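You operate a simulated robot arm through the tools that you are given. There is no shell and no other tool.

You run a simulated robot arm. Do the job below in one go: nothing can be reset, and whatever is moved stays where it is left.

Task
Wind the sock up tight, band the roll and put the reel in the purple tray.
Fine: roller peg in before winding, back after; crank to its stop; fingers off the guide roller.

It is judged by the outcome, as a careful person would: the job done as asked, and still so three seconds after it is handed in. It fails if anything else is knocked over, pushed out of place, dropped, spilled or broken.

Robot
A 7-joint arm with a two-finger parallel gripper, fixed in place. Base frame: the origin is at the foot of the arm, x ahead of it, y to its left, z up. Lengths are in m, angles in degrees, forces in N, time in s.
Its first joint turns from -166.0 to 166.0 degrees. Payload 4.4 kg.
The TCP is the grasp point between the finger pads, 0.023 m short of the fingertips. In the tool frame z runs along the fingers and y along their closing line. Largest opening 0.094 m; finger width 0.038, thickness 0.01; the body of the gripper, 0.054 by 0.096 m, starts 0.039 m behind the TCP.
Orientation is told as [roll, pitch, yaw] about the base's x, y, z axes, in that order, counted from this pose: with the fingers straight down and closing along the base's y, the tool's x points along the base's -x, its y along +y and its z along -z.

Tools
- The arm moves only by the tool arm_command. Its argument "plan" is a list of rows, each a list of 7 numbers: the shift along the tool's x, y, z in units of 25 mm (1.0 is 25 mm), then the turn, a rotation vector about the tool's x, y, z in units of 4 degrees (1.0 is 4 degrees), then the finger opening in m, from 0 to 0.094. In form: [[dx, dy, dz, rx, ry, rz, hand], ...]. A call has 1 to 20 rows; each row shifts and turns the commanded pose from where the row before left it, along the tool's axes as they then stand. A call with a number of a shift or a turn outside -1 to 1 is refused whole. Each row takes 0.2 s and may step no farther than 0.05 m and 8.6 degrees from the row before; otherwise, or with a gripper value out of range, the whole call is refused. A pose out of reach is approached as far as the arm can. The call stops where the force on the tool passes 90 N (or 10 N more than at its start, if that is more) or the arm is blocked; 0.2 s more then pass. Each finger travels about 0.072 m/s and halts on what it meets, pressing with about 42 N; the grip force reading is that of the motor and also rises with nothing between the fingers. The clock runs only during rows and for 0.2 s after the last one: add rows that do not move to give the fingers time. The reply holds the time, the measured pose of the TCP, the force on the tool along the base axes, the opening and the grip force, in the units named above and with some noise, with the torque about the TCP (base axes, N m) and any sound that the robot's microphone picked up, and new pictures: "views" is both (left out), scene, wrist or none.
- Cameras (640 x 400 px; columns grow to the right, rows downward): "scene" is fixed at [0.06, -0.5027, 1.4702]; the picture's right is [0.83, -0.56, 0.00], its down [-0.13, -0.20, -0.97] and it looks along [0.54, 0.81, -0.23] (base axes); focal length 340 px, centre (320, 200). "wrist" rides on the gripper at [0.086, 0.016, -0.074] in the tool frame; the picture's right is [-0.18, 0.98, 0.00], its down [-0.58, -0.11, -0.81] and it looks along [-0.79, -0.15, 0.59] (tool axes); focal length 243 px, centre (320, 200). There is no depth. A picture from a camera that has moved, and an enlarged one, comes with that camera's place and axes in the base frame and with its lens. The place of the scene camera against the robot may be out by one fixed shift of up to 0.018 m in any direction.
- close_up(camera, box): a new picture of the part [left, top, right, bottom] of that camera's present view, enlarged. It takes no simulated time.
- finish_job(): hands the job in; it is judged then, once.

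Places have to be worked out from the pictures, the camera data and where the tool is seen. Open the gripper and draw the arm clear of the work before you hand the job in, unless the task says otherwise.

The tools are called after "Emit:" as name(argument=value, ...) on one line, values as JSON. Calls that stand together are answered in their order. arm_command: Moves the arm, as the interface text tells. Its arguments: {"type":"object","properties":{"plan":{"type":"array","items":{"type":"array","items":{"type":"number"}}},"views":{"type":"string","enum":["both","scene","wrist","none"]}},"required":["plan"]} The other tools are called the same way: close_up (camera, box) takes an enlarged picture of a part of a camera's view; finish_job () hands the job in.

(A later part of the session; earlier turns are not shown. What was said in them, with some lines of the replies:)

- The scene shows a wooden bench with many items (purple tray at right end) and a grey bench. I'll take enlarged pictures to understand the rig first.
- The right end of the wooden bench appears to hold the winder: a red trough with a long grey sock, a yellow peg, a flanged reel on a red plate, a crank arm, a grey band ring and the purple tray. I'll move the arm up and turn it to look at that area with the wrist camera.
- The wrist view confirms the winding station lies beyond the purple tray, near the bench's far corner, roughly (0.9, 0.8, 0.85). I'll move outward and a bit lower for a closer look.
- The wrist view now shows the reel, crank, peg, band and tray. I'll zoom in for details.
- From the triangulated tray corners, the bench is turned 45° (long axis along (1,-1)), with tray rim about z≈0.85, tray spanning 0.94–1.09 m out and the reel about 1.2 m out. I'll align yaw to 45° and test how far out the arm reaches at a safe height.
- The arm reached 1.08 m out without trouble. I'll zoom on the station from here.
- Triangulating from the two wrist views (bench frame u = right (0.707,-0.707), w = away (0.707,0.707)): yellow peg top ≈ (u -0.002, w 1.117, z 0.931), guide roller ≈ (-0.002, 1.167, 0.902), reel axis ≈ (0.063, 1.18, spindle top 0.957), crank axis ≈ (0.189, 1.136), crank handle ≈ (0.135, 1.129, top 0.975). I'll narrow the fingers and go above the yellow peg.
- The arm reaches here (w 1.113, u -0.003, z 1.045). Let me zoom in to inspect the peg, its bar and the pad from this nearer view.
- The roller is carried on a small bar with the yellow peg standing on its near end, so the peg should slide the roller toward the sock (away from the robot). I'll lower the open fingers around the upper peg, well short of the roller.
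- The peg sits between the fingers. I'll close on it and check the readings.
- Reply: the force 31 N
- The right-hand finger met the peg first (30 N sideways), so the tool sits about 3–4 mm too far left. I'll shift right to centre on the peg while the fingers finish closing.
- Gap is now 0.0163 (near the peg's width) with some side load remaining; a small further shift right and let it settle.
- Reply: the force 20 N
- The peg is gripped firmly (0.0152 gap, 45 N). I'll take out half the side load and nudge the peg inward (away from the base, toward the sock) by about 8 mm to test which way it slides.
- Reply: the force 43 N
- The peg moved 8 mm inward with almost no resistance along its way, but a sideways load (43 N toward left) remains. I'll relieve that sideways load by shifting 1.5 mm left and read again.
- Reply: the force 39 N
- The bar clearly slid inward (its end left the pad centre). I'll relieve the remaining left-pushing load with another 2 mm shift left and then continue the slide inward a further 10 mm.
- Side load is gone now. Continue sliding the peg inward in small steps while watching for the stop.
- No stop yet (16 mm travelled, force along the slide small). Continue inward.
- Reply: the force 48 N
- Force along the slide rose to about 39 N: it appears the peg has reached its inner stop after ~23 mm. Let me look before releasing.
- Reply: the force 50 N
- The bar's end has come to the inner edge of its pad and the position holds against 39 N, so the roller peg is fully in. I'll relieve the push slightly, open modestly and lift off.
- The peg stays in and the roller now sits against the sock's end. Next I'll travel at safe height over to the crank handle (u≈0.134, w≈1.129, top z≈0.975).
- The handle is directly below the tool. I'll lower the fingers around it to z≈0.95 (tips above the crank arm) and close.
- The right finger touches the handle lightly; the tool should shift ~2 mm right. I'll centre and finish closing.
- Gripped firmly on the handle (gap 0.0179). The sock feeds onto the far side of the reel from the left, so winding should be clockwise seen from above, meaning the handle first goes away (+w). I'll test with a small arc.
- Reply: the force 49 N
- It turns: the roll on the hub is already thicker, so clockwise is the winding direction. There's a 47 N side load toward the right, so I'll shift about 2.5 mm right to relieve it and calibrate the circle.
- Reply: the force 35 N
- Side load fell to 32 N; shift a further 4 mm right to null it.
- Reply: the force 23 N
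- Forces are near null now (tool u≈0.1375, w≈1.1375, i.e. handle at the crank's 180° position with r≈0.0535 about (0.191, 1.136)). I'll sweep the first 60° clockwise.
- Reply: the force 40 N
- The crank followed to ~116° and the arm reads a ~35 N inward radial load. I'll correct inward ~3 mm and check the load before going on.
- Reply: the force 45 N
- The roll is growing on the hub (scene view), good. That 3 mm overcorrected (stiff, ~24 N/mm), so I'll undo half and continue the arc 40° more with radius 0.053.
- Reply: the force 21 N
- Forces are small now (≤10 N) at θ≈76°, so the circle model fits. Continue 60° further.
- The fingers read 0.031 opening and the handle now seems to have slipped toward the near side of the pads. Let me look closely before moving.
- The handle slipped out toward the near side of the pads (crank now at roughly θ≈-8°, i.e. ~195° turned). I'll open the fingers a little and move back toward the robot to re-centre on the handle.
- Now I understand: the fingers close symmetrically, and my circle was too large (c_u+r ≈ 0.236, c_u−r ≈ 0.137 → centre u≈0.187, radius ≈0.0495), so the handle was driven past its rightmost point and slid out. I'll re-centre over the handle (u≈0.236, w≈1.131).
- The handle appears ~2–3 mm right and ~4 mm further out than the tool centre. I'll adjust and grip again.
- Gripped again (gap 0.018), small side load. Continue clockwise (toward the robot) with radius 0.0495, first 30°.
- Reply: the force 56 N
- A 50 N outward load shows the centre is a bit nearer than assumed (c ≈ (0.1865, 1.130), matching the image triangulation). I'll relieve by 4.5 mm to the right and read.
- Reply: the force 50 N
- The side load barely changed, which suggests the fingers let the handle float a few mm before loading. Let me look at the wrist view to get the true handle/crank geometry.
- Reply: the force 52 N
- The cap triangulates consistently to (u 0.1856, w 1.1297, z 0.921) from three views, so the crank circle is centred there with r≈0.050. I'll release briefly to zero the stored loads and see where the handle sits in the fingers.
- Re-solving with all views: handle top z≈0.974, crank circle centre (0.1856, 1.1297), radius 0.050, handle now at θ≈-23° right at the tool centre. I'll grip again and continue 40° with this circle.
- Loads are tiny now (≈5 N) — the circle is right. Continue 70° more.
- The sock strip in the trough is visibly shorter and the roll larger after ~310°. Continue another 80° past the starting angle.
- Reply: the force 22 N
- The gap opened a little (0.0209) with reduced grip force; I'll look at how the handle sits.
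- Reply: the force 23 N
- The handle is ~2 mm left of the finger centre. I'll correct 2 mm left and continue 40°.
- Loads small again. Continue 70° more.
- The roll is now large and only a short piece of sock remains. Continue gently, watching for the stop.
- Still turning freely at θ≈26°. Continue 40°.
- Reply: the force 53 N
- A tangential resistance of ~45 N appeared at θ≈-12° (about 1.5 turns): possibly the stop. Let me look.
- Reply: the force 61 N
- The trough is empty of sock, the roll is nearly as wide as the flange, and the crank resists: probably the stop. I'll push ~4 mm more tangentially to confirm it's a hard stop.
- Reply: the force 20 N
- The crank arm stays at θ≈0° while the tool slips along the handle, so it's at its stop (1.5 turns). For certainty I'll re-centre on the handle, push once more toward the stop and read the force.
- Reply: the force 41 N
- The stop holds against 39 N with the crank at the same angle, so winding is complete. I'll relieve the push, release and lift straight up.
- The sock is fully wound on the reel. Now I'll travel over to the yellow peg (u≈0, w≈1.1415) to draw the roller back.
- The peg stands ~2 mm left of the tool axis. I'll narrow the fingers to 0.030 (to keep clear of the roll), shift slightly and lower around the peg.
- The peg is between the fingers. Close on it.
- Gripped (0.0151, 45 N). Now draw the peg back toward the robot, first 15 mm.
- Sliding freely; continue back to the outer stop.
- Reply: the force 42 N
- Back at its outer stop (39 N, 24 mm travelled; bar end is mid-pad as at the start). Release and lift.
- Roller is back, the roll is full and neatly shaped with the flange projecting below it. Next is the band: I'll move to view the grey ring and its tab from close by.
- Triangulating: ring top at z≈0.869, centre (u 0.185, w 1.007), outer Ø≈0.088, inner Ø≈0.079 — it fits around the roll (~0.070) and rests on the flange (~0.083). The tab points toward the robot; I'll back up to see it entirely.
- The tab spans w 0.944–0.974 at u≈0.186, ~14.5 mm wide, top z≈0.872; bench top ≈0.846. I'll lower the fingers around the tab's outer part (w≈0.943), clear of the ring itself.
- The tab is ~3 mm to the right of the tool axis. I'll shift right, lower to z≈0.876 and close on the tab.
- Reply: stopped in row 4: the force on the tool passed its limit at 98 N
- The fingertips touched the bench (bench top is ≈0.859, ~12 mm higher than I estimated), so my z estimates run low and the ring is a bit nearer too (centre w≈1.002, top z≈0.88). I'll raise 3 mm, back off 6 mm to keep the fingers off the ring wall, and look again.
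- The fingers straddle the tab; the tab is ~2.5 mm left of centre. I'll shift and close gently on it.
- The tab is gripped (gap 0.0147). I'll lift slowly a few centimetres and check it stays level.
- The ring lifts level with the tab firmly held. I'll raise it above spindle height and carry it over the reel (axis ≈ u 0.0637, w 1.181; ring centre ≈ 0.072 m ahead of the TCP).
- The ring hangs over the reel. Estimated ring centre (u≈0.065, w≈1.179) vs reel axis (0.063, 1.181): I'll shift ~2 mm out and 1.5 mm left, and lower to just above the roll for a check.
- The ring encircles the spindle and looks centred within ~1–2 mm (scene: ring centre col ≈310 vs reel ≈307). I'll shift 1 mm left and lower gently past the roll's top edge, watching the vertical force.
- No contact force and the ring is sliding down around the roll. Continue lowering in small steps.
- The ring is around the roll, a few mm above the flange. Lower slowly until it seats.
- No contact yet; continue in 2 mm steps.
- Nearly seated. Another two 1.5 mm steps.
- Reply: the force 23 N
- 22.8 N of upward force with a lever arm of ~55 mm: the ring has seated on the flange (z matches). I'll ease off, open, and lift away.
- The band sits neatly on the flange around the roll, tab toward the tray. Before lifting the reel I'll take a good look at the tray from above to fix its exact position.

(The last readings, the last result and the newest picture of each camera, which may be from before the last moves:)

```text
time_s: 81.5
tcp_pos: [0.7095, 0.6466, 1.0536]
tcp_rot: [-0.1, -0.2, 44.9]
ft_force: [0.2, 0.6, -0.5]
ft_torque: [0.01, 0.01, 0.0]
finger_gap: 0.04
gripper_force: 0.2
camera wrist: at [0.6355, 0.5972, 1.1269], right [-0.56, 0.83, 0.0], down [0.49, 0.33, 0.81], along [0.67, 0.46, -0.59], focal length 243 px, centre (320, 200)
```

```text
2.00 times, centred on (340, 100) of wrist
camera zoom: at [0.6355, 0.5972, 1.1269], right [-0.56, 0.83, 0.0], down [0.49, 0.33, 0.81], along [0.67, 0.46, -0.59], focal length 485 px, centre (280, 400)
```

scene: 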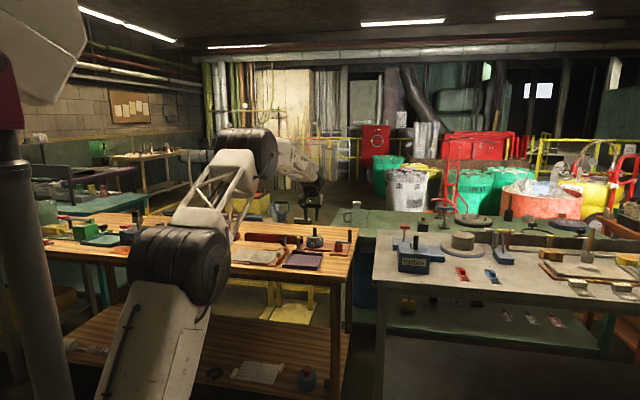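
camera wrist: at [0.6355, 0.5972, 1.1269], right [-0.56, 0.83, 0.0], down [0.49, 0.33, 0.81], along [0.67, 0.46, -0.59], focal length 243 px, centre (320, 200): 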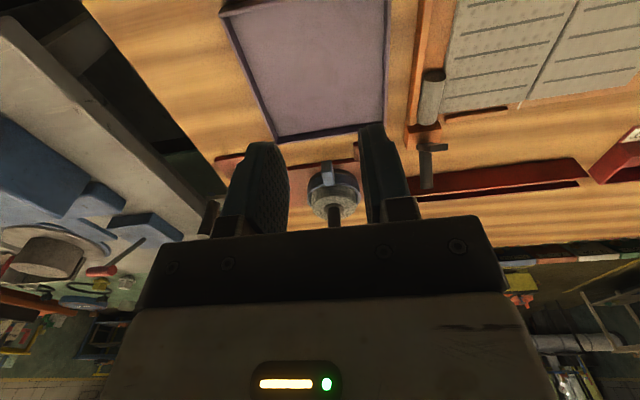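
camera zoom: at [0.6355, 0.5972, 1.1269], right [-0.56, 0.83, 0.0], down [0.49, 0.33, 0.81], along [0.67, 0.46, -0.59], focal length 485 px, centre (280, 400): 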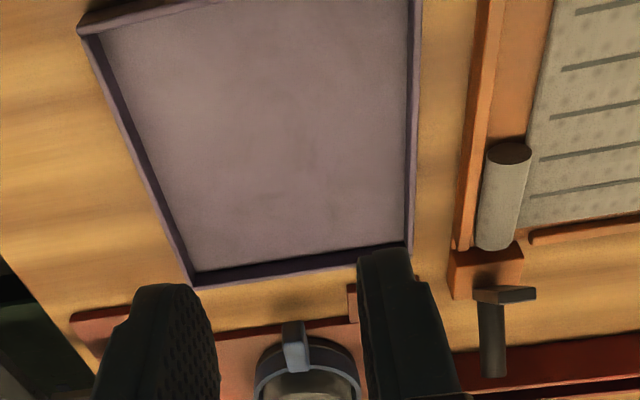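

Tray outer rim spans about u −0.017…0.121, w 0.926…1.065 (centre 0.052, 0.9955). Carrying the reel turned by 45° would give the tab ample room in a corner. Now back over the reel's spindle.

Emit:
arm_command(plan=[[-0.987, -0.0844, 0, 0, 0, 0, 0.045], [-0.987, -0.0844, 0, 0, 0, 0, 0.045], [-0.987, -0.0844, 0, 0, 0, 0, 0.045], [-0.987, -0.0844, 0, 0, 0, 0, 0.045], [-0.987, -0.0844, 0, 0, 0, 0, 0.045], [-0.987, -0.0844, 0, 0, 0, 0, 0.045], [-0.987, -0.0844, 0, 0, 0, 0, 0.045], [-0.987, -0.0844, 0, 0, 0, 0, 0.045], [-0.987, -0.0844, 0, 0, 0, 0, 0.045], [0, 0, 0, 0, 0, 0, 0.045]], views="both")

Emit:
close_up(camera="wrist", box=[200, 0, 460, 170])

Emit:
close_up(camera="scene", box=[288, 205, 344, 245])

```text
time_s: 83.7
tcp_pos: [0.8817, 0.7905, 1.0539]
tcp_rot: [0.0, -0.3, 44.9]
ft_force: [0.4, 0.8, -0.2]
ft_torque: [0.0, 0.02, -0.01]
finger_gap: 0.0451
gripper_force: 0.1
camera wrist: at [0.8076, 0.7401, 1.1279], right [-0.56, 0.83, 0.0], down [0.49, 0.33, 0.81], along [0.67, 0.46, -0.59], focal length 243 px, centre (320, 200)
```

scene: 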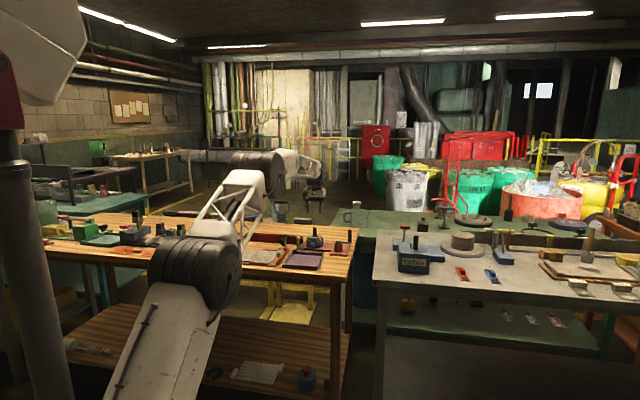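
wrist: 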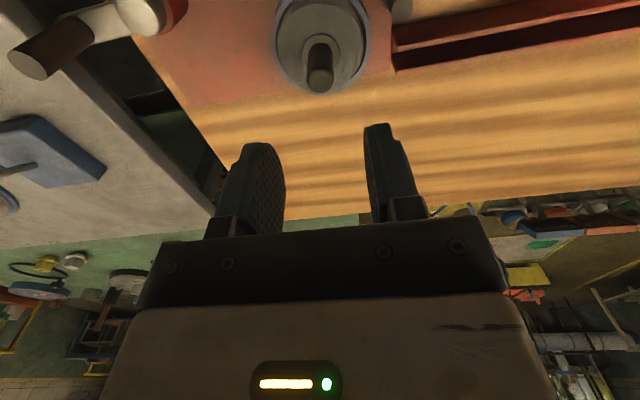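

```text
2.35 times, centred on (330, 85) of wrist
camera zoom: at [0.8076, 0.7401, 1.1279], right [-0.56, 0.83, 0.0], down [0.49, 0.33, 0.81], along [0.67, 0.46, -0.59], focal length 571 px, centre (296, 471)
```

zoom: 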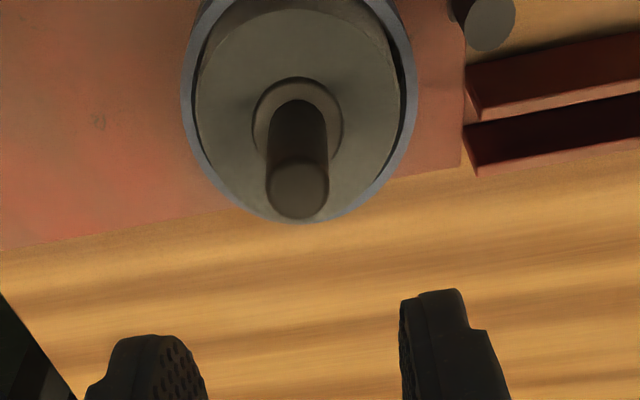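

```text
10.00 times, centred on (316, 225) of scene
camera zoom: at [0.06, -0.5027, 1.4702], right [0.83, -0.56, 0.0], down [-0.13, -0.2, -0.97], along [0.54, 0.81, -0.23], focal length 3405 px, centre (360, -50)
```

zoom: 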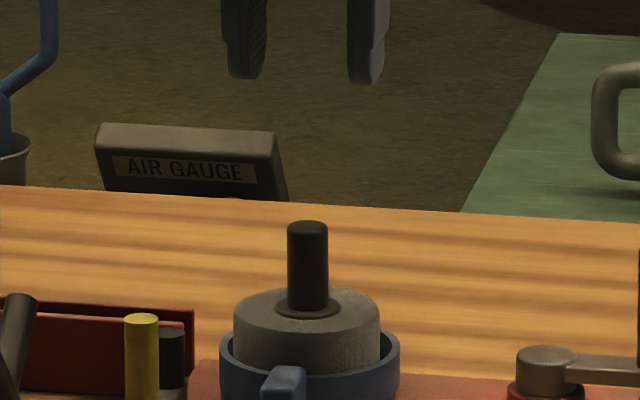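

The spindle is exactly on the tool axis. Lower to z≈0.948 around the spindle and close.

Emit:
arm_command(plan=[[0, 0, 0.75, 0, 0, 0, 0.045], [0, 0, 0.75, 0, 0, 0, 0.045], [0, 0, 0.75, 0, 0, 0, 0.045], [0, 0, 0.75, 0, 0, 0, 0.045], [0, 0, 0.75, 0, 0, 0, 0.045], [0, 0, 0.48, 0, 0, 0, 0.045], [0, 0, 0, 0, 0, 0, 0.03], [0, 0, 0, 0, 0, 0, 0.022], [0, 0, 0, 0, 0, 0, 0.022]], views="both")

Emit:
close_up(camera="wrist", box=[200, 40, 460, 240])

Emit:
close_up(camera="scene", box=[288, 215, 344, 255])

```text
time_s: 85.7
tcp_pos: [0.8808, 0.7903, 0.9487]
tcp_rot: [0.0, -0.3, 44.9]
ft_force: [-0.5, -0.4, 0.5]
ft_torque: [0.03, -0.05, 0.0]
finger_gap: 0.0217
gripper_force: 0.2
camera wrist: at [0.8069, 0.7407, 1.0229], right [-0.56, 0.83, 0.0], down [0.49, 0.33, 0.81], along [0.67, 0.46, -0.59], focal length 243 px, centre (320, 200)
```

scene: 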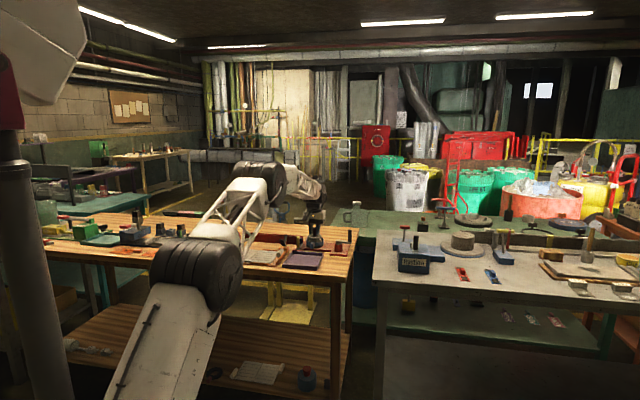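
wrist: 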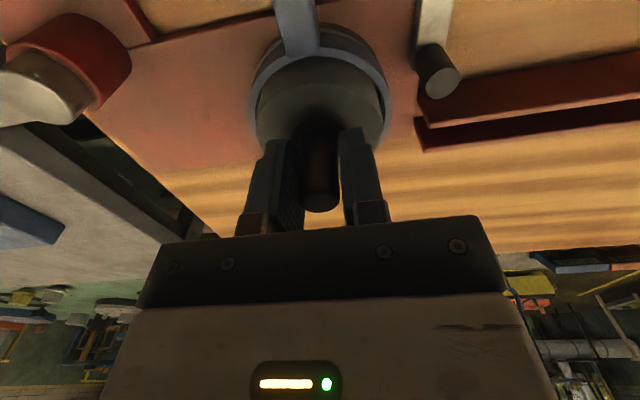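

```text
2.00 times, centred on (330, 140) of wrist
camera zoom: at [0.8069, 0.7407, 1.0229], right [-0.56, 0.83, 0.0], down [0.49, 0.33, 0.81], along [0.67, 0.46, -0.59], focal length 485 px, centre (300, 320)
```

zoom: 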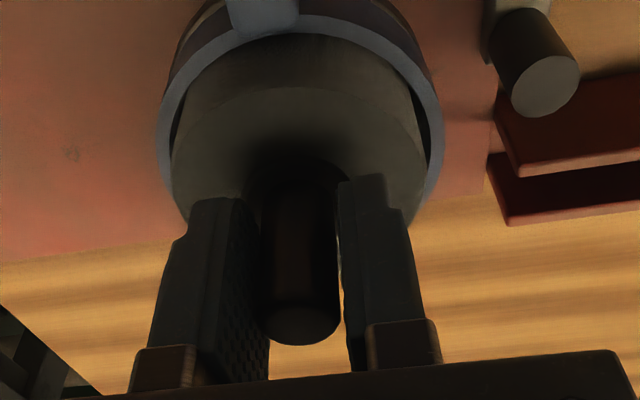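

```text
10.00 times, centred on (316, 235) of scene
camera zoom: at [0.06, -0.5027, 1.4702], right [0.83, -0.56, 0.0], down [-0.13, -0.2, -0.97], along [0.54, 0.81, -0.23], focal length 3405 px, centre (360, -150)
```

zoom: 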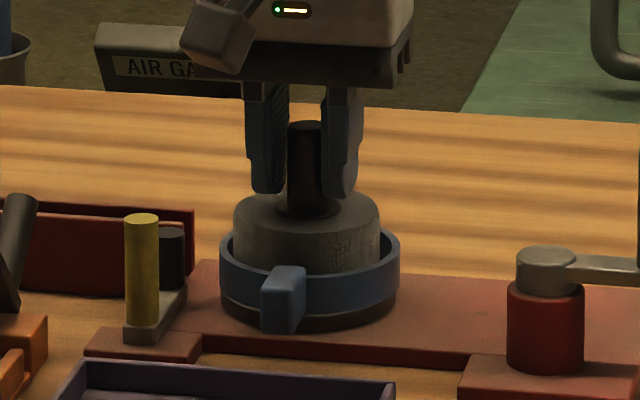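

The spindle is centred between the fingers. Close firmly on it.

Emit:
arm_command(plan=[[0, 0, 0.12, 0, 0, 0, 0.02], [0, 0, 0, 0, 0, 0, 0.012], [0, 0, 0, 0, 0, 0, 0.01], [0, 0, 0, 0, 0, 0, 0.01]], views="none")

```text
time_s: 86.7
tcp_pos: [0.8806, 0.7909, 0.9463]
tcp_rot: [0.0, -0.3, 45.0]
ft_force: [5.1, -4.8, 4.3]
ft_torque: [-0.31, -0.34, -0.01]
finger_gap: 0.0189
gripper_force: 42.2
```

Gripped (gap 0.0189). Lift straight up slowly, 20 mm first.

Emit:
arm_command(plan=[[0, 0, -0.2, 0, 0, 0, 0.01], [0, 0, -0.2, 0, 0, 0, 0.01], [0, 0, -0.2, 0, 0, 0, 0.01], [0, 0, -0.2, 0, 0, 0, 0.01], [0, 0, 0, 0, 0, 0, 0.01]], views="both")

Emit:
close_up(camera="scene", box=[288, 215, 344, 255])

```text
time_s: 87.9
tcp_pos: [0.8801, 0.7898, 0.9677]
tcp_rot: [0.1, -0.3, 44.9]
ft_force: [-0.7, 0.4, -2.1]
ft_torque: [-0.01, 0.02, 0.01]
finger_gap: 0.0187
gripper_force: 41.9
camera wrist: at [0.8068, 0.7404, 1.0409], right [-0.56, 0.83, 0.0], down [0.49, 0.33, 0.81], along [0.67, 0.46, -0.59], focal length 243 px, centre (320, 200)
```

scene: 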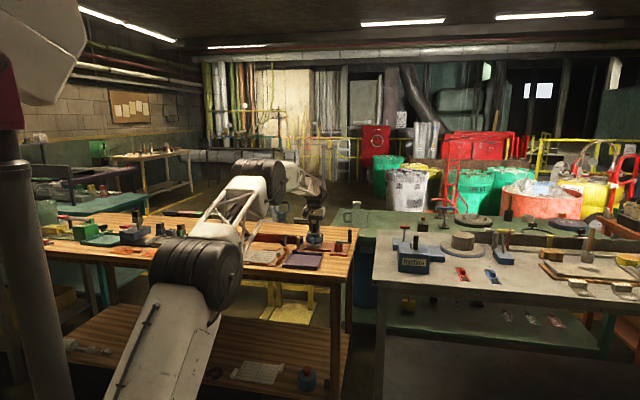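
wrist: 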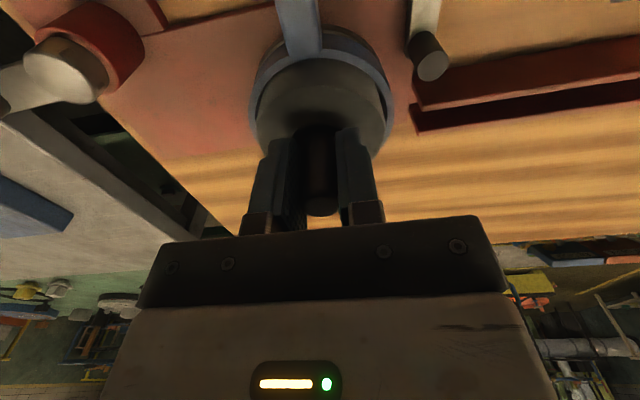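

```text
10.00 times, centred on (316, 235) of scene
camera zoom: at [0.06, -0.5027, 1.4702], right [0.83, -0.56, 0.0], down [-0.13, -0.2, -0.97], along [0.54, 0.81, -0.23], focal length 3405 px, centre (360, -150)
```

zoom: 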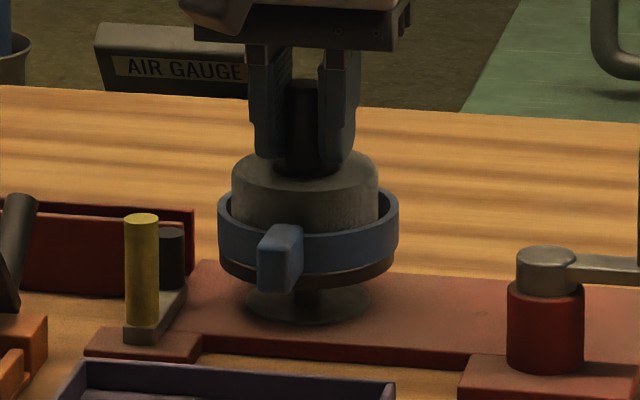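

The reel with band lifts cleanly off its turntable pin. Continue lifting to z≈1.06.

Emit:
arm_command(plan=[[0, 0, -0.4, 0, 0, 0, 0.01], [0, 0, -0.6, 0, 0, 0, 0.01], [0, 0, -0.7, 0, 0, 0, 0.01], [0, 0, -0.7, 0, 0, 0, 0.01], [0, 0, -0.7, 0, 0, 0, 0.01], [0, 0, -0.5, 0, 0, 0, 0.01], [0, 0, 0, 0, 0, 0, 0.01]], views="both")

Emit:
close_up(camera="scene", box=[284, 200, 348, 248])

```text
time_s: 89.5
tcp_pos: [0.8787, 0.7911, 1.0557]
tcp_rot: [-0.1, -0.3, 44.8]
ft_force: [0.6, 0.6, -1.3]
ft_torque: [0.03, 0.0, 0.02]
finger_gap: 0.019
gripper_force: 42.0
camera wrist: at [0.8046, 0.7408, 1.1307], right [-0.56, 0.83, 0.0], down [0.49, 0.33, 0.81], along [0.67, 0.46, -0.59], focal length 243 px, centre (320, 200)
```

scene: 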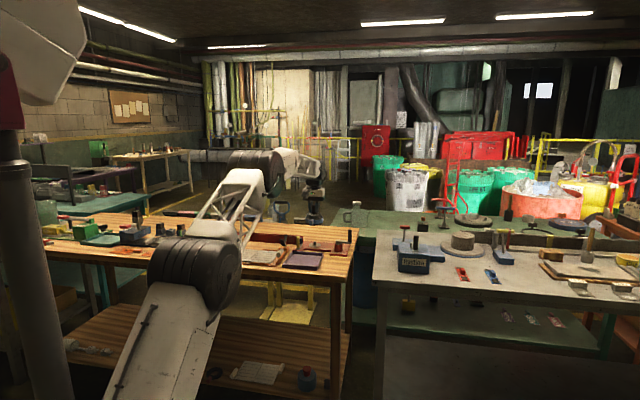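
wrist: 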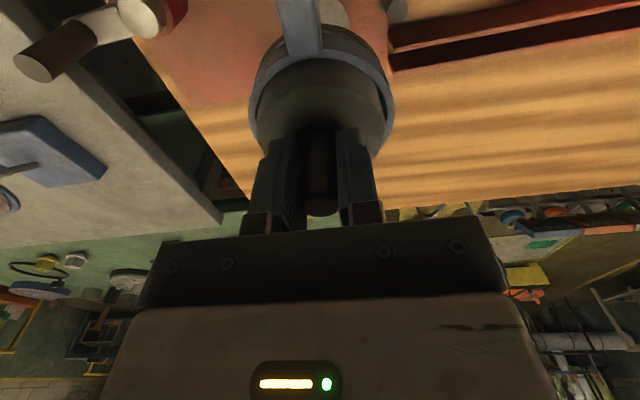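

```text
8.33 times, centred on (316, 224) of scene
camera zoom: at [0.06, -0.5027, 1.4702], right [0.83, -0.56, 0.0], down [-0.13, -0.2, -0.97], along [0.54, 0.81, -0.23], focal length 2837 px, centre (353, 0)
```

zoom: 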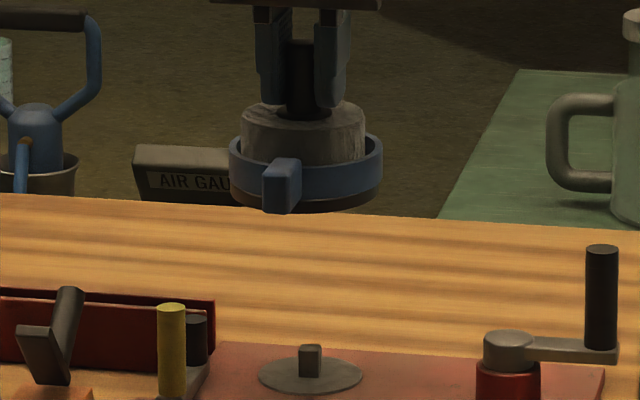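

The reel hangs free, leaving only the turntable's square stub. I'll carry it back over the tray (target u≈0.057, w≈1.0005) at this height.

Emit:
arm_command(plan=[[0.9, 0.025, 0, 0, 0, 0, 0.01], [0.9, 0.025, 0, 0, 0, 0, 0.01], [0.9, 0.025, 0, 0, 0, 0, 0.01], [0.9, 0.025, 0, 0, 0, 0, 0.01], [0.9, 0.025, 0, 0, 0, 0, 0.01], [0.9, 0.025, 0, 0, 0, 0, 0.01], [0.9, 0.025, 0, 0, 0, 0, 0.01], [0.9, 0.025, 0, 0, 0, 0, 0.01], [0, 0, 0, 0, 0, 0, 0.01]], views="both")

Emit:
close_up(camera="scene", box=[264, 210, 344, 270])

```text
time_s: 91.5
tcp_pos: [0.7477, 0.6672, 1.0549]
tcp_rot: [-0.1, -0.2, 44.9]
ft_force: [1.1, -0.2, -1.9]
ft_torque: [0.03, 0.0, 0.01]
finger_gap: 0.0187
gripper_force: 41.7
camera wrist: at [0.6735, 0.6177, 1.1286], right [-0.56, 0.83, 0.0], down [0.49, 0.33, 0.81], along [0.67, 0.46, -0.59], focal length 243 px, centre (320, 200)
```

scene: 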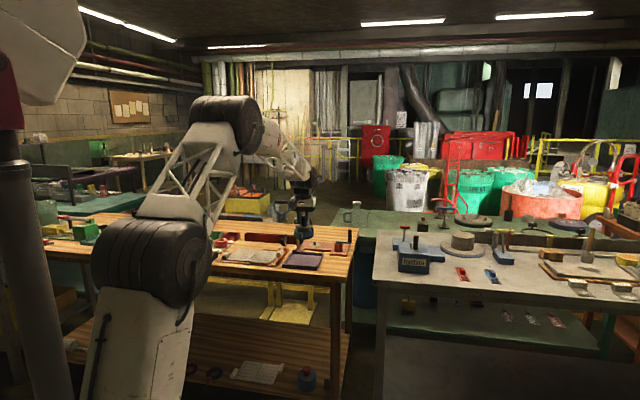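
wrist: 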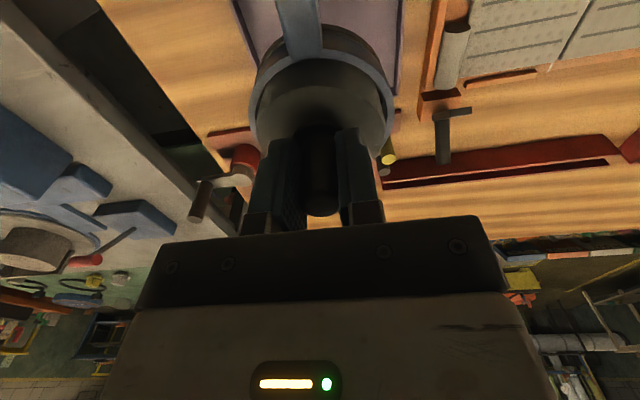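

```text
6.67 times, centred on (304, 240) of scene
camera zoom: at [0.06, -0.5027, 1.4702], right [0.83, -0.56, 0.0], down [-0.13, -0.2, -0.97], along [0.54, 0.81, -0.23], focal length 2270 px, centre (427, -67)
```

zoom: 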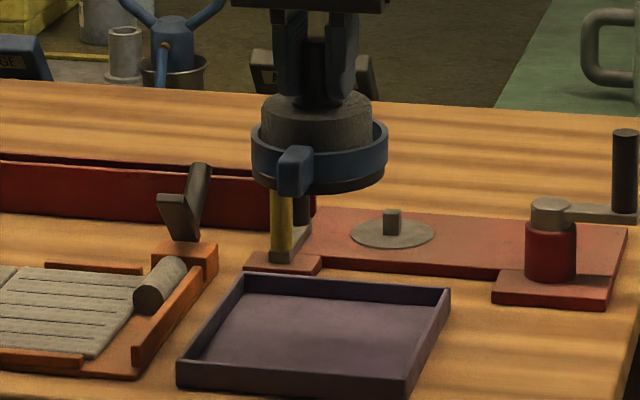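

Over the tray as planned (u 0.057, w 1.0005). Now turn the tool 45° so the band's tab points to the tray's near-left corner.

Emit:
arm_command(plan=[[0, 0, 0, 0, 0, 0.94, 0.01], [0, 0, 0, 0, 0, 0.94, 0.01], [0, 0, 0, 0, 0, 0.94, 0.01], [0, 0, 0, 0, 0, 0.94, 0.01], [0, 0, 0, 0, 0, 0.94, 0.01], [0, 0, 0, 0, 0, 0.94, 0.01], [0, 0, 0, 0, 0, 0.94, 0.01], [0, 0, 0, 0, 0, 0.94, 0.01], [0, 0, 0, 0, 0, 0.94, 0.01], [0, 0, 0, 0, 0, 0.94, 0.01], [0, 0, 0, 0, 0, 0.94, 0.01], [0, 0, 0, 0, 0, 0.94, 0.01], [0, 0, 0, 0, 0, 0, 0.01]], views="both")

Emit:
close_up(camera="scene", box=[264, 210, 344, 270])

Emit:
close_up(camera="wrist", box=[200, 0, 460, 240])

```text
time_s: 94.3
tcp_pos: [0.7497, 0.6666, 1.0577]
tcp_rot: [0.2, -0.2, -0.2]
ft_force: [-0.3, -0.4, -1.4]
ft_torque: [0.0, 0.03, 0.03]
finger_gap: 0.019
gripper_force: 41.1
camera wrist: at [0.6616, 0.6838, 1.1308], right [0.19, 0.98, 0.0], down [0.58, -0.11, 0.81], along [0.79, -0.15, -0.59], focal length 243 px, centre (320, 200)
```

scene: 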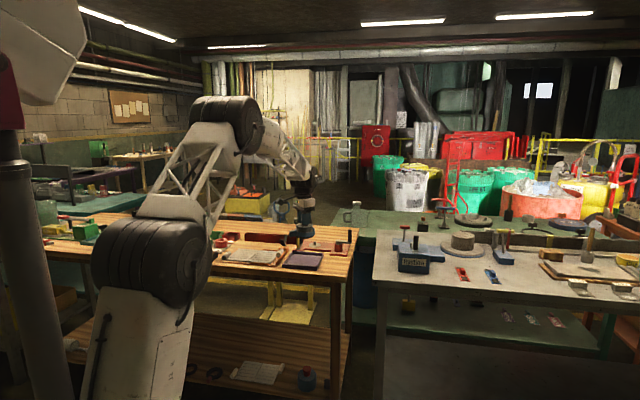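
wrist: 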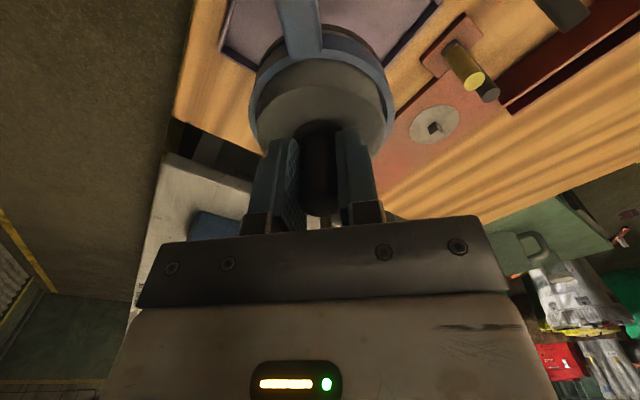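

```text
6.67 times, centred on (304, 240) of scene
camera zoom: at [0.06, -0.5027, 1.4702], right [0.83, -0.56, 0.0], down [-0.13, -0.2, -0.97], along [0.54, 0.81, -0.23], focal length 2270 px, centre (427, -67)
```

zoom: 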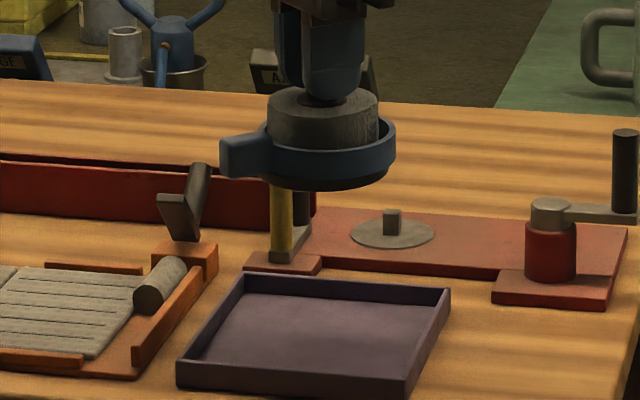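

```text
1.67 times, centred on (330, 120) of wrist
camera zoom: at [0.6616, 0.6838, 1.1308], right [0.19, 0.98, 0.0], down [0.58, -0.11, 0.81], along [0.79, -0.15, -0.59], focal length 404 px, centre (303, 333)
```

zoom: 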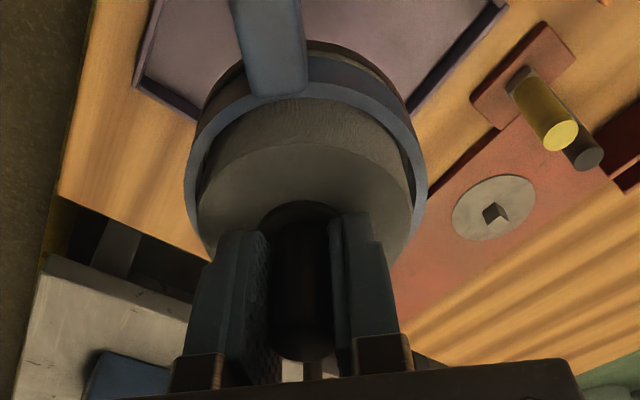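

The tab now points to the near-left corner with good clearance all round (~13 mm). I'll lower the reel toward the tray floor, stopping ~1 cm above.

Emit:
arm_command(plan=[[0, 0, 0.7, 0, 0, 0, 0.01], [0, 0, 0.7, 0, 0, 0, 0.01], [0, 0, 0.7, 0, 0, 0, 0.01], [0, 0, 0.7, 0, 0, 0, 0.01], [0, 0, 0.7, 0, 0, 0, 0.01], [0, 0, 0.5, 0, 0, 0, 0.01], [0, 0, 0, 0, 0, 0, 0.01]], views="both")

Emit:
close_up(camera="scene", box=[274, 225, 338, 273])

Emit:
close_up(camera="wrist", box=[200, 0, 460, 240])

```text
time_s: 95.9
tcp_pos: [0.7492, 0.6678, 0.9555]
tcp_rot: [0.2, -0.2, -0.2]
ft_force: [0.9, 0.0, -1.5]
ft_torque: [-0.01, 0.01, 0.0]
finger_gap: 0.0189
gripper_force: 42.0
camera wrist: at [0.6622, 0.6839, 1.0298], right [0.19, 0.98, 0.0], down [0.58, -0.11, 0.81], along [0.79, -0.15, -0.59], focal length 243 px, centre (320, 200)
```

scene: 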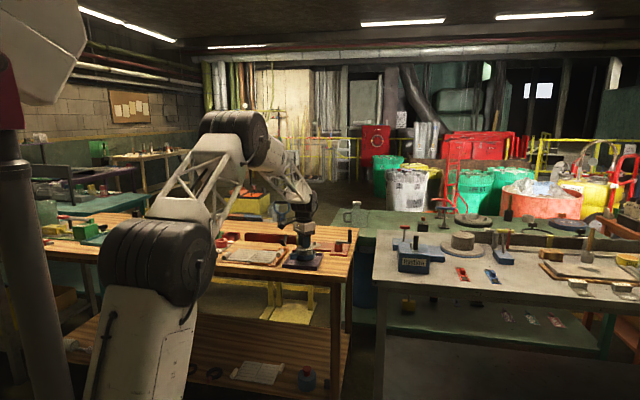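
wrist: 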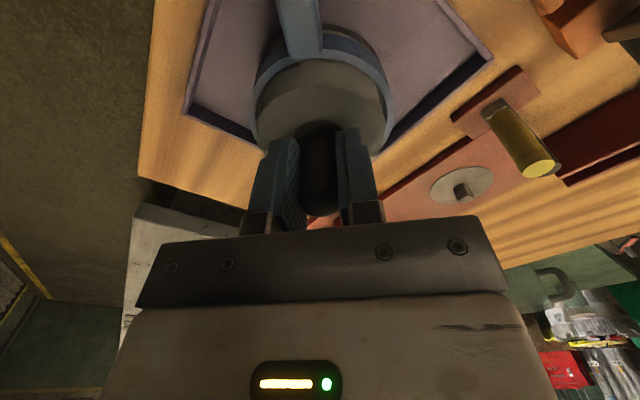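

```text
8.33 times, centred on (306, 249) of scene
camera zoom: at [0.06, -0.5027, 1.4702], right [0.83, -0.56, 0.0], down [-0.13, -0.2, -0.97], along [0.54, 0.81, -0.23], focal length 2837 px, centre (437, -208)
```

zoom: 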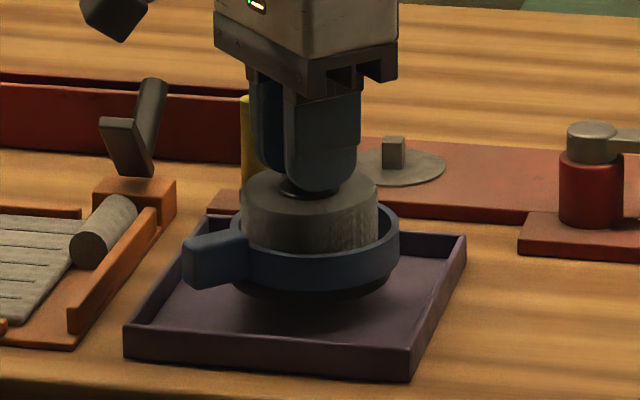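

```text
1.67 times, centred on (330, 120) of wrist
camera zoom: at [0.6622, 0.6839, 1.0298], right [0.19, 0.98, 0.0], down [0.58, -0.11, 0.81], along [0.79, -0.15, -0.59], focal length 404 px, centre (303, 333)
```

zoom: 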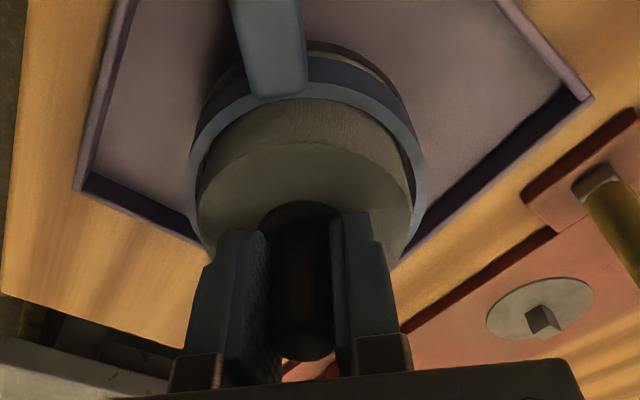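

The reel hovers inside the tray outline with clearance on all sides. Lower slowly to contact.

Emit:
arm_command(plan=[[0, 0, 0.12, 0, 0, 0, 0.01], [0, 0, 0.12, 0, 0, 0, 0.01], [0, 0, 0.12, 0, 0, 0, 0.01], [0, 0, 0, 0, 0, 0, 0.01]], views="none")

Emit:
close_up(camera="scene", box=[274, 225, 338, 273])

```text
time_s: 96.9
tcp_pos: [0.7486, 0.668, 0.9458]
tcp_rot: [0.2, -0.2, -0.3]
ft_force: [-0.1, -0.1, -1.3]
ft_torque: [-0.01, -0.01, 0.03]
finger_gap: 0.0187
gripper_force: 41.7
```

```text
8.33 times, centred on (306, 249) of scene
camera zoom: at [0.06, -0.5027, 1.4702], right [0.83, -0.56, 0.0], down [-0.13, -0.2, -0.97], along [0.54, 0.81, -0.23], focal length 2837 px, centre (437, -208)
```

zoom: 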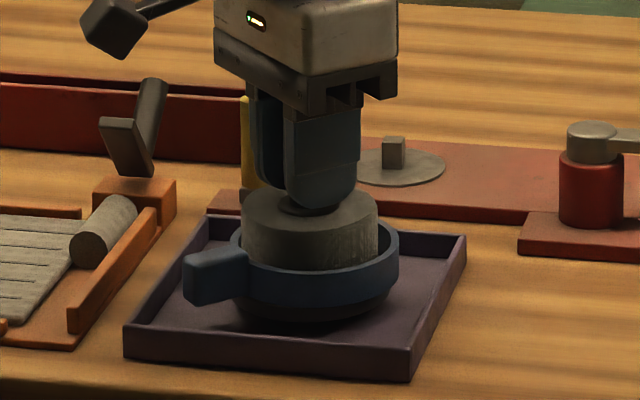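

Still free of contact (Fz −1.3 N, just the weight). Continue in 1.5–2 mm steps.

Emit:
arm_command(plan=[[0, 0, 0.08, 0, 0, 0, 0.01], [0, 0, 0.08, 0, 0, 0, 0.01], [0, 0, 0, 0, 0, 0, 0.01]], views="none")

Emit:
close_up(camera="scene", box=[274, 225, 338, 273])

```text
time_s: 97.7
tcp_pos: [0.7491, 0.6677, 0.9428]
tcp_rot: [0.2, -0.2, -0.2]
ft_force: [-0.8, -0.3, -1.4]
ft_torque: [-0.02, 0.01, 0.02]
finger_gap: 0.0189
gripper_force: 42.3
```

```text
8.33 times, centred on (306, 249) of scene
camera zoom: at [0.06, -0.5027, 1.4702], right [0.83, -0.56, 0.0], down [-0.13, -0.2, -0.97], along [0.54, 0.81, -0.23], focal length 2837 px, centre (437, -208)
```

zoom: 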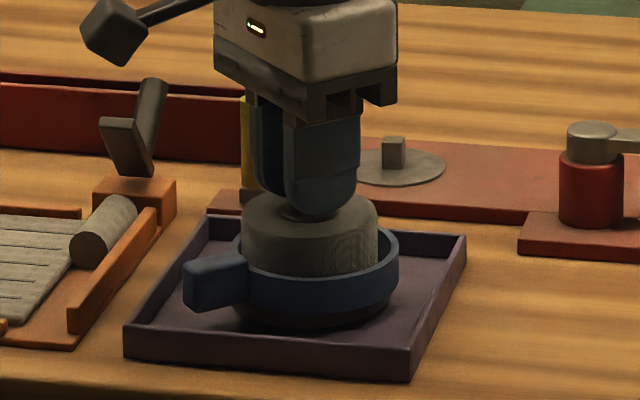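

Almost down; still no contact force. A few more 1.5 mm steps.

Emit:
arm_command(plan=[[0, 0, 0.06, 0, 0, 0, 0.01], [0, 0, 0, 0, 0, 0, 0.01], [0, 0, 0.06, 0, 0, 0, 0.01], [0, 0, 0, 0, 0, 0, 0.01]], views="none")

Emit:
close_up(camera="scene", box=[274, 225, 338, 273])

```text
time_s: 98.7
tcp_pos: [0.7497, 0.6684, 0.9392]
tcp_rot: [0.2, -0.2, -0.2]
ft_force: [1.0, 0.3, -1.3]
ft_torque: [-0.01, 0.04, 0.05]
finger_gap: 0.0187
gripper_force: 42.2
```

```text
8.33 times, centred on (306, 249) of scene
camera zoom: at [0.06, -0.5027, 1.4702], right [0.83, -0.56, 0.0], down [-0.13, -0.2, -0.97], along [0.54, 0.81, -0.23], focal length 2837 px, centre (437, -208)
```

zoom: 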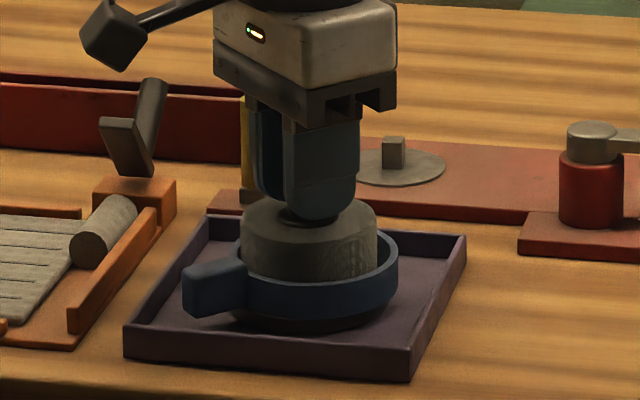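

Not yet touching; continue downward in small steps.

Emit:
arm_command(plan=[[0, 0, 0.06, 0, 0, 0, 0.01], [0, 0, 0, 0, 0, 0, 0.01], [0, 0, 0.06, 0, 0, 0, 0.01], [0, 0, 0, 0, 0, 0, 0.01]], views="none")

Emit:
close_up(camera="scene", box=[274, 225, 338, 273])

```text
time_s: 99.7
tcp_pos: [0.7481, 0.6685, 0.9392]
tcp_rot: [0.3, -0.3, -0.2]
ft_force: [0.6, 2.9, 18.3]
ft_torque: [-0.3, 0.55, -0.08]
finger_gap: 0.0187
gripper_force: 42.1
```

```text
8.33 times, centred on (306, 249) of scene
camera zoom: at [0.06, -0.5027, 1.4702], right [0.83, -0.56, 0.0], down [-0.13, -0.2, -0.97], along [0.54, 0.81, -0.23], focal length 2837 px, centre (437, -208)
```

zoom: 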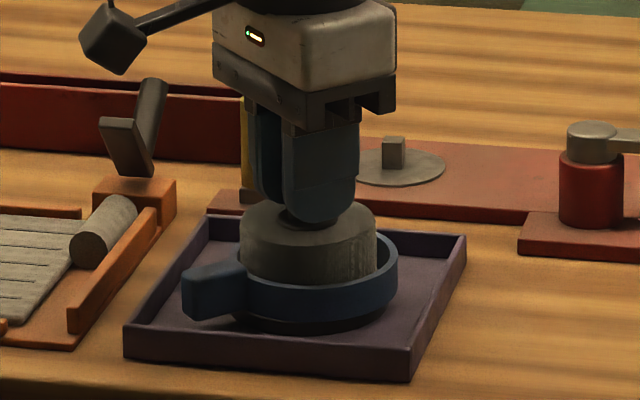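

Contact: the reel stands on the tray floor (Fz 18 N at z 0.939). Ease off, open and rise straight up.

Emit:
arm_command(plan=[[0, 0, -0.05, 0, 0, 0, 0.01], [0, 0, 0, 0, 0, 0, 0.02], [0, 0, 0, 0, 0, 0, 0.03], [0, 0, 0, 0, 0, 0, 0.04], [0, 0, 0, 0, 0, 0, 0.04], [0, 0, -0.4, 0, 0, 0, 0.04], [0, 0, -0.8, 0, 0, 0, 0.04], [0, 0, -1, 0, 0, 0, 0.04], [0, 0, -1, 0, 0, 0, 0.04], [0, 0, -1, 0, 0, 0, 0.04], [0, 0, -1, 0, 0, 0, 0.04]], views="both")

Emit:
close_up(camera="scene", box=[264, 218, 360, 278])

Emit:
close_up(camera="wrist", box=[200, 0, 460, 170])

```text
time_s: 102.1
tcp_pos: [0.7459, 0.6673, 1.0672]
tcp_rot: [0.2, -0.2, -0.2]
ft_force: [-0.2, -0.3, -1.0]
ft_torque: [-0.03, -0.01, -0.02]
finger_gap: 0.0401
gripper_force: 0.1
camera wrist: at [0.6604, 0.6829, 1.1411], right [0.19, 0.98, 0.0], down [0.58, -0.11, 0.81], along [0.79, -0.15, -0.59], focal length 243 px, centre (320, 200)
```

scene: 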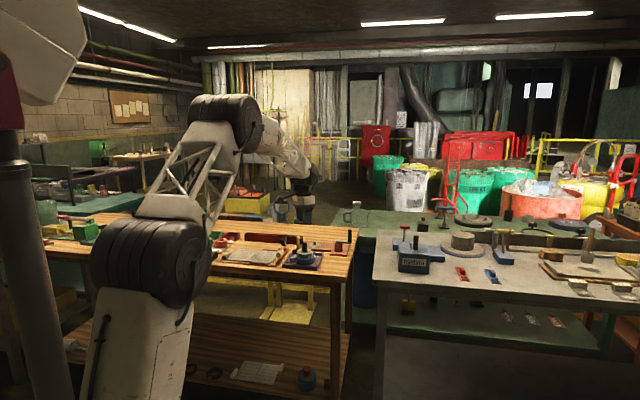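
wrist: 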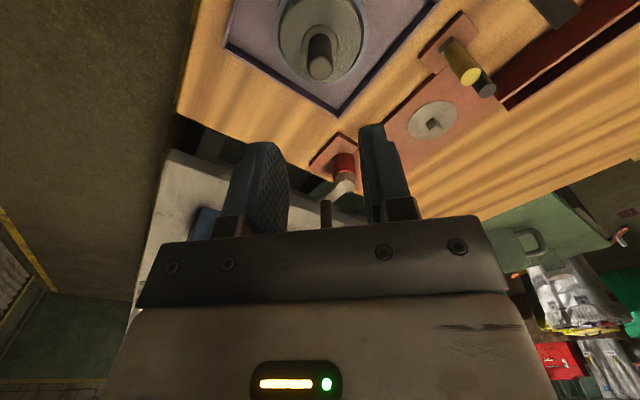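

```text
6.67 times, centred on (312, 248) of scene
camera zoom: at [0.06, -0.5027, 1.4702], right [0.83, -0.56, 0.0], down [-0.13, -0.2, -0.97], along [0.54, 0.81, -0.23], focal length 2270 px, centre (373, -120)
```

zoom: 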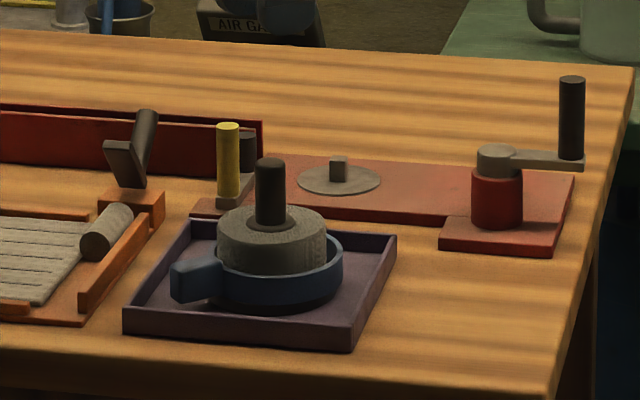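

```text
2.35 times, centred on (330, 85) of wrist
camera zoom: at [0.6604, 0.6829, 1.1411], right [0.19, 0.98, 0.0], down [0.58, -0.11, 0.81], along [0.79, -0.15, -0.59], focal length 571 px, centre (296, 471)
```

zoom: 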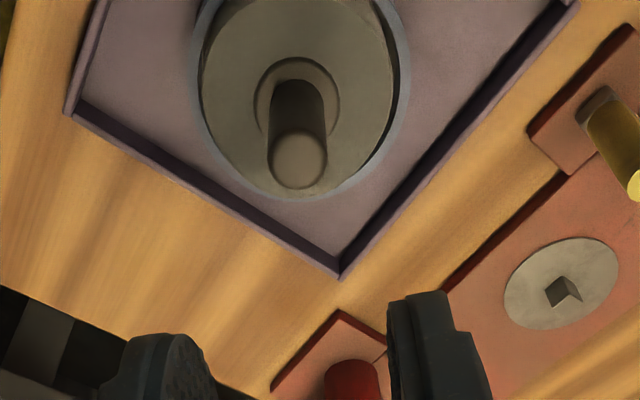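

The banded reel stands upright in the purple tray, clear of its walls; peg is back and the crank is at its stop. I'll raise and draw the arm clear, opening the gripper.

Emit:
arm_command(plan=[[0, 0, -1, 0, 0, 0, 0.05], [0, 0, -1, 0, 0, 0, 0.06], [0, 0, -1, 0, 0, 0, 0.08], [0, 0, -1, 0, 0, 0, 0.09], [0.8, -0.5, -0.4, 0, 0, 0, 0.09], [0.8, -0.5, -0.4, 0, 0, 0, 0.09], [0.8, -0.5, -0.4, 0, 0, 0, 0.09], [0.8, -0.5, -0.4, 0, 0, 0, 0.09], [0.8, -0.5, 0, 0, 0, 0, 0.09], [0.8, -0.5, 0, 0, 0, 0, 0.09], [0.8, -0.5, 0, 0, 0, 0, 0.09], [0.8, -0.5, 0, 0, 0, 0, 0.09], [0, 0, 0, 0, 0, 0, 0.09]], views="both")

Emit:
close_up(camera="scene", box=[264, 218, 360, 278])

Emit:
close_up(camera="scene", box=[120, 190, 360, 340])

```text
time_s: 104.9
tcp_pos: [0.5876, 0.5654, 1.209]
tcp_rot: [0.1, -0.2, -0.2]
ft_force: [-0.3, 0.3, -0.4]
ft_torque: [-0.03, -0.01, -0.01]
finger_gap: 0.0901
gripper_force: 0.0
camera wrist: at [0.5007, 0.5835, 1.2827], right [0.19, 0.98, 0.0], down [0.58, -0.11, 0.81], along [0.79, -0.15, -0.59], focal length 243 px, centre (320, 200)
```

scene: 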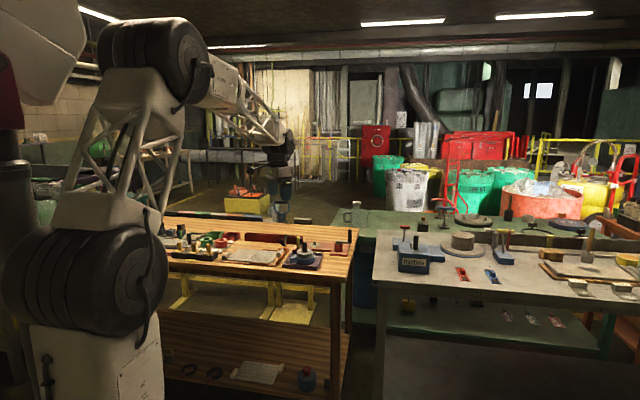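
wrist: 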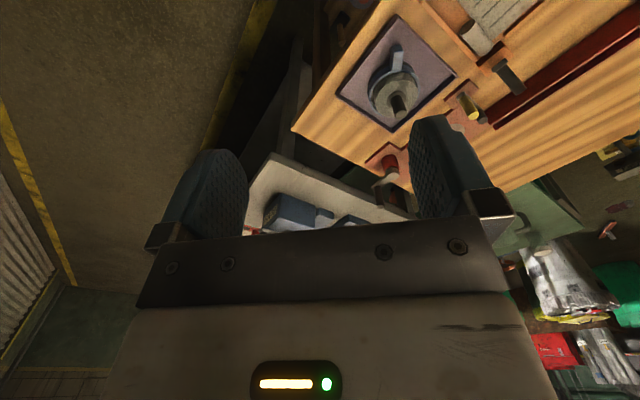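

```text
6.67 times, centred on (312, 248) of scene
camera zoom: at [0.06, -0.5027, 1.4702], right [0.83, -0.56, 0.0], down [-0.13, -0.2, -0.97], along [0.54, 0.81, -0.23], focal length 2270 px, centre (373, -120)
```

zoom: 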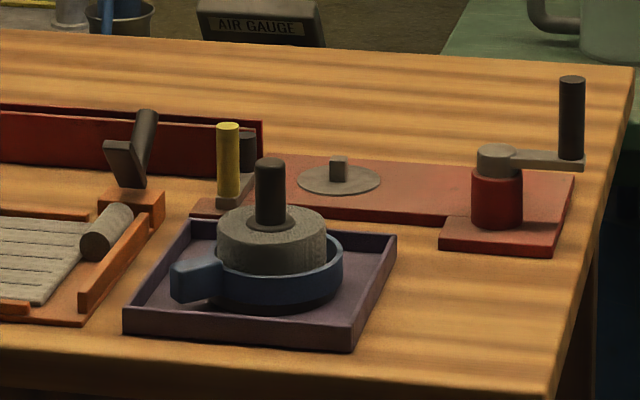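

```text
2.67 times, centred on (240, 265) of scene
camera zoom: at [0.06, -0.5027, 1.4702], right [0.83, -0.56, 0.0], down [-0.13, -0.2, -0.97], along [0.54, 0.81, -0.23], focal length 908 px, centre (533, 27)
```

zoom: 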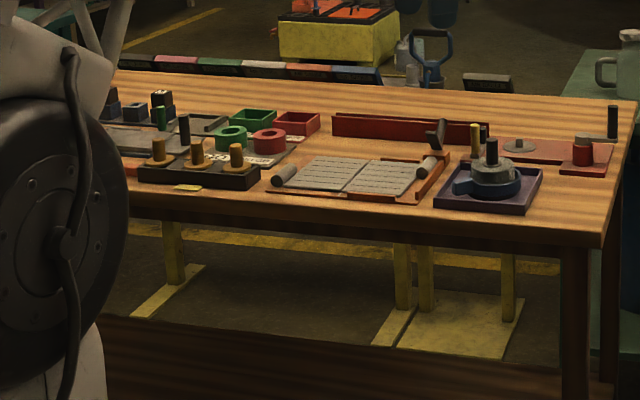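

The sock is wound to the crank's stop, the roll is banded, and the reel stands in the purple tray. The roller peg is back, nothing else on the bench has moved, and the arm is clear with the gripper open. I'm handing the job in.

Emit:
finish_job()

```text
The job is handed in.
```

The sock is wound tight, the roll is banded, and the reel is standing in the purple tray. I've handed the job in, but no verdict came back.

- **Roller peg:** I slid the yellow peg in to its stop before winding and back out to its stop afterwards. The fingers stayed off the guide roller throughout.
- **Winding:** The crank went clockwise about one and a half turns. It then held at its stop against about 39 N, and no sock was left in the trough. The handle slipped out of the grip once partway through. I re-gripped it and carried on.
- **Band:** The ring sits on the reel's flange around the roll.
- **Tray:** The reel was set down with the band's tab pointing at the near-left corner, clear of the tray walls.

The fingertips pressed the bench top once, at 98 N, while I was lowering to the band. The arm stopped by itself, and I saw no damage. In the last pictures nothing else on the bench had moved. The arm is clear, with the gripper open.
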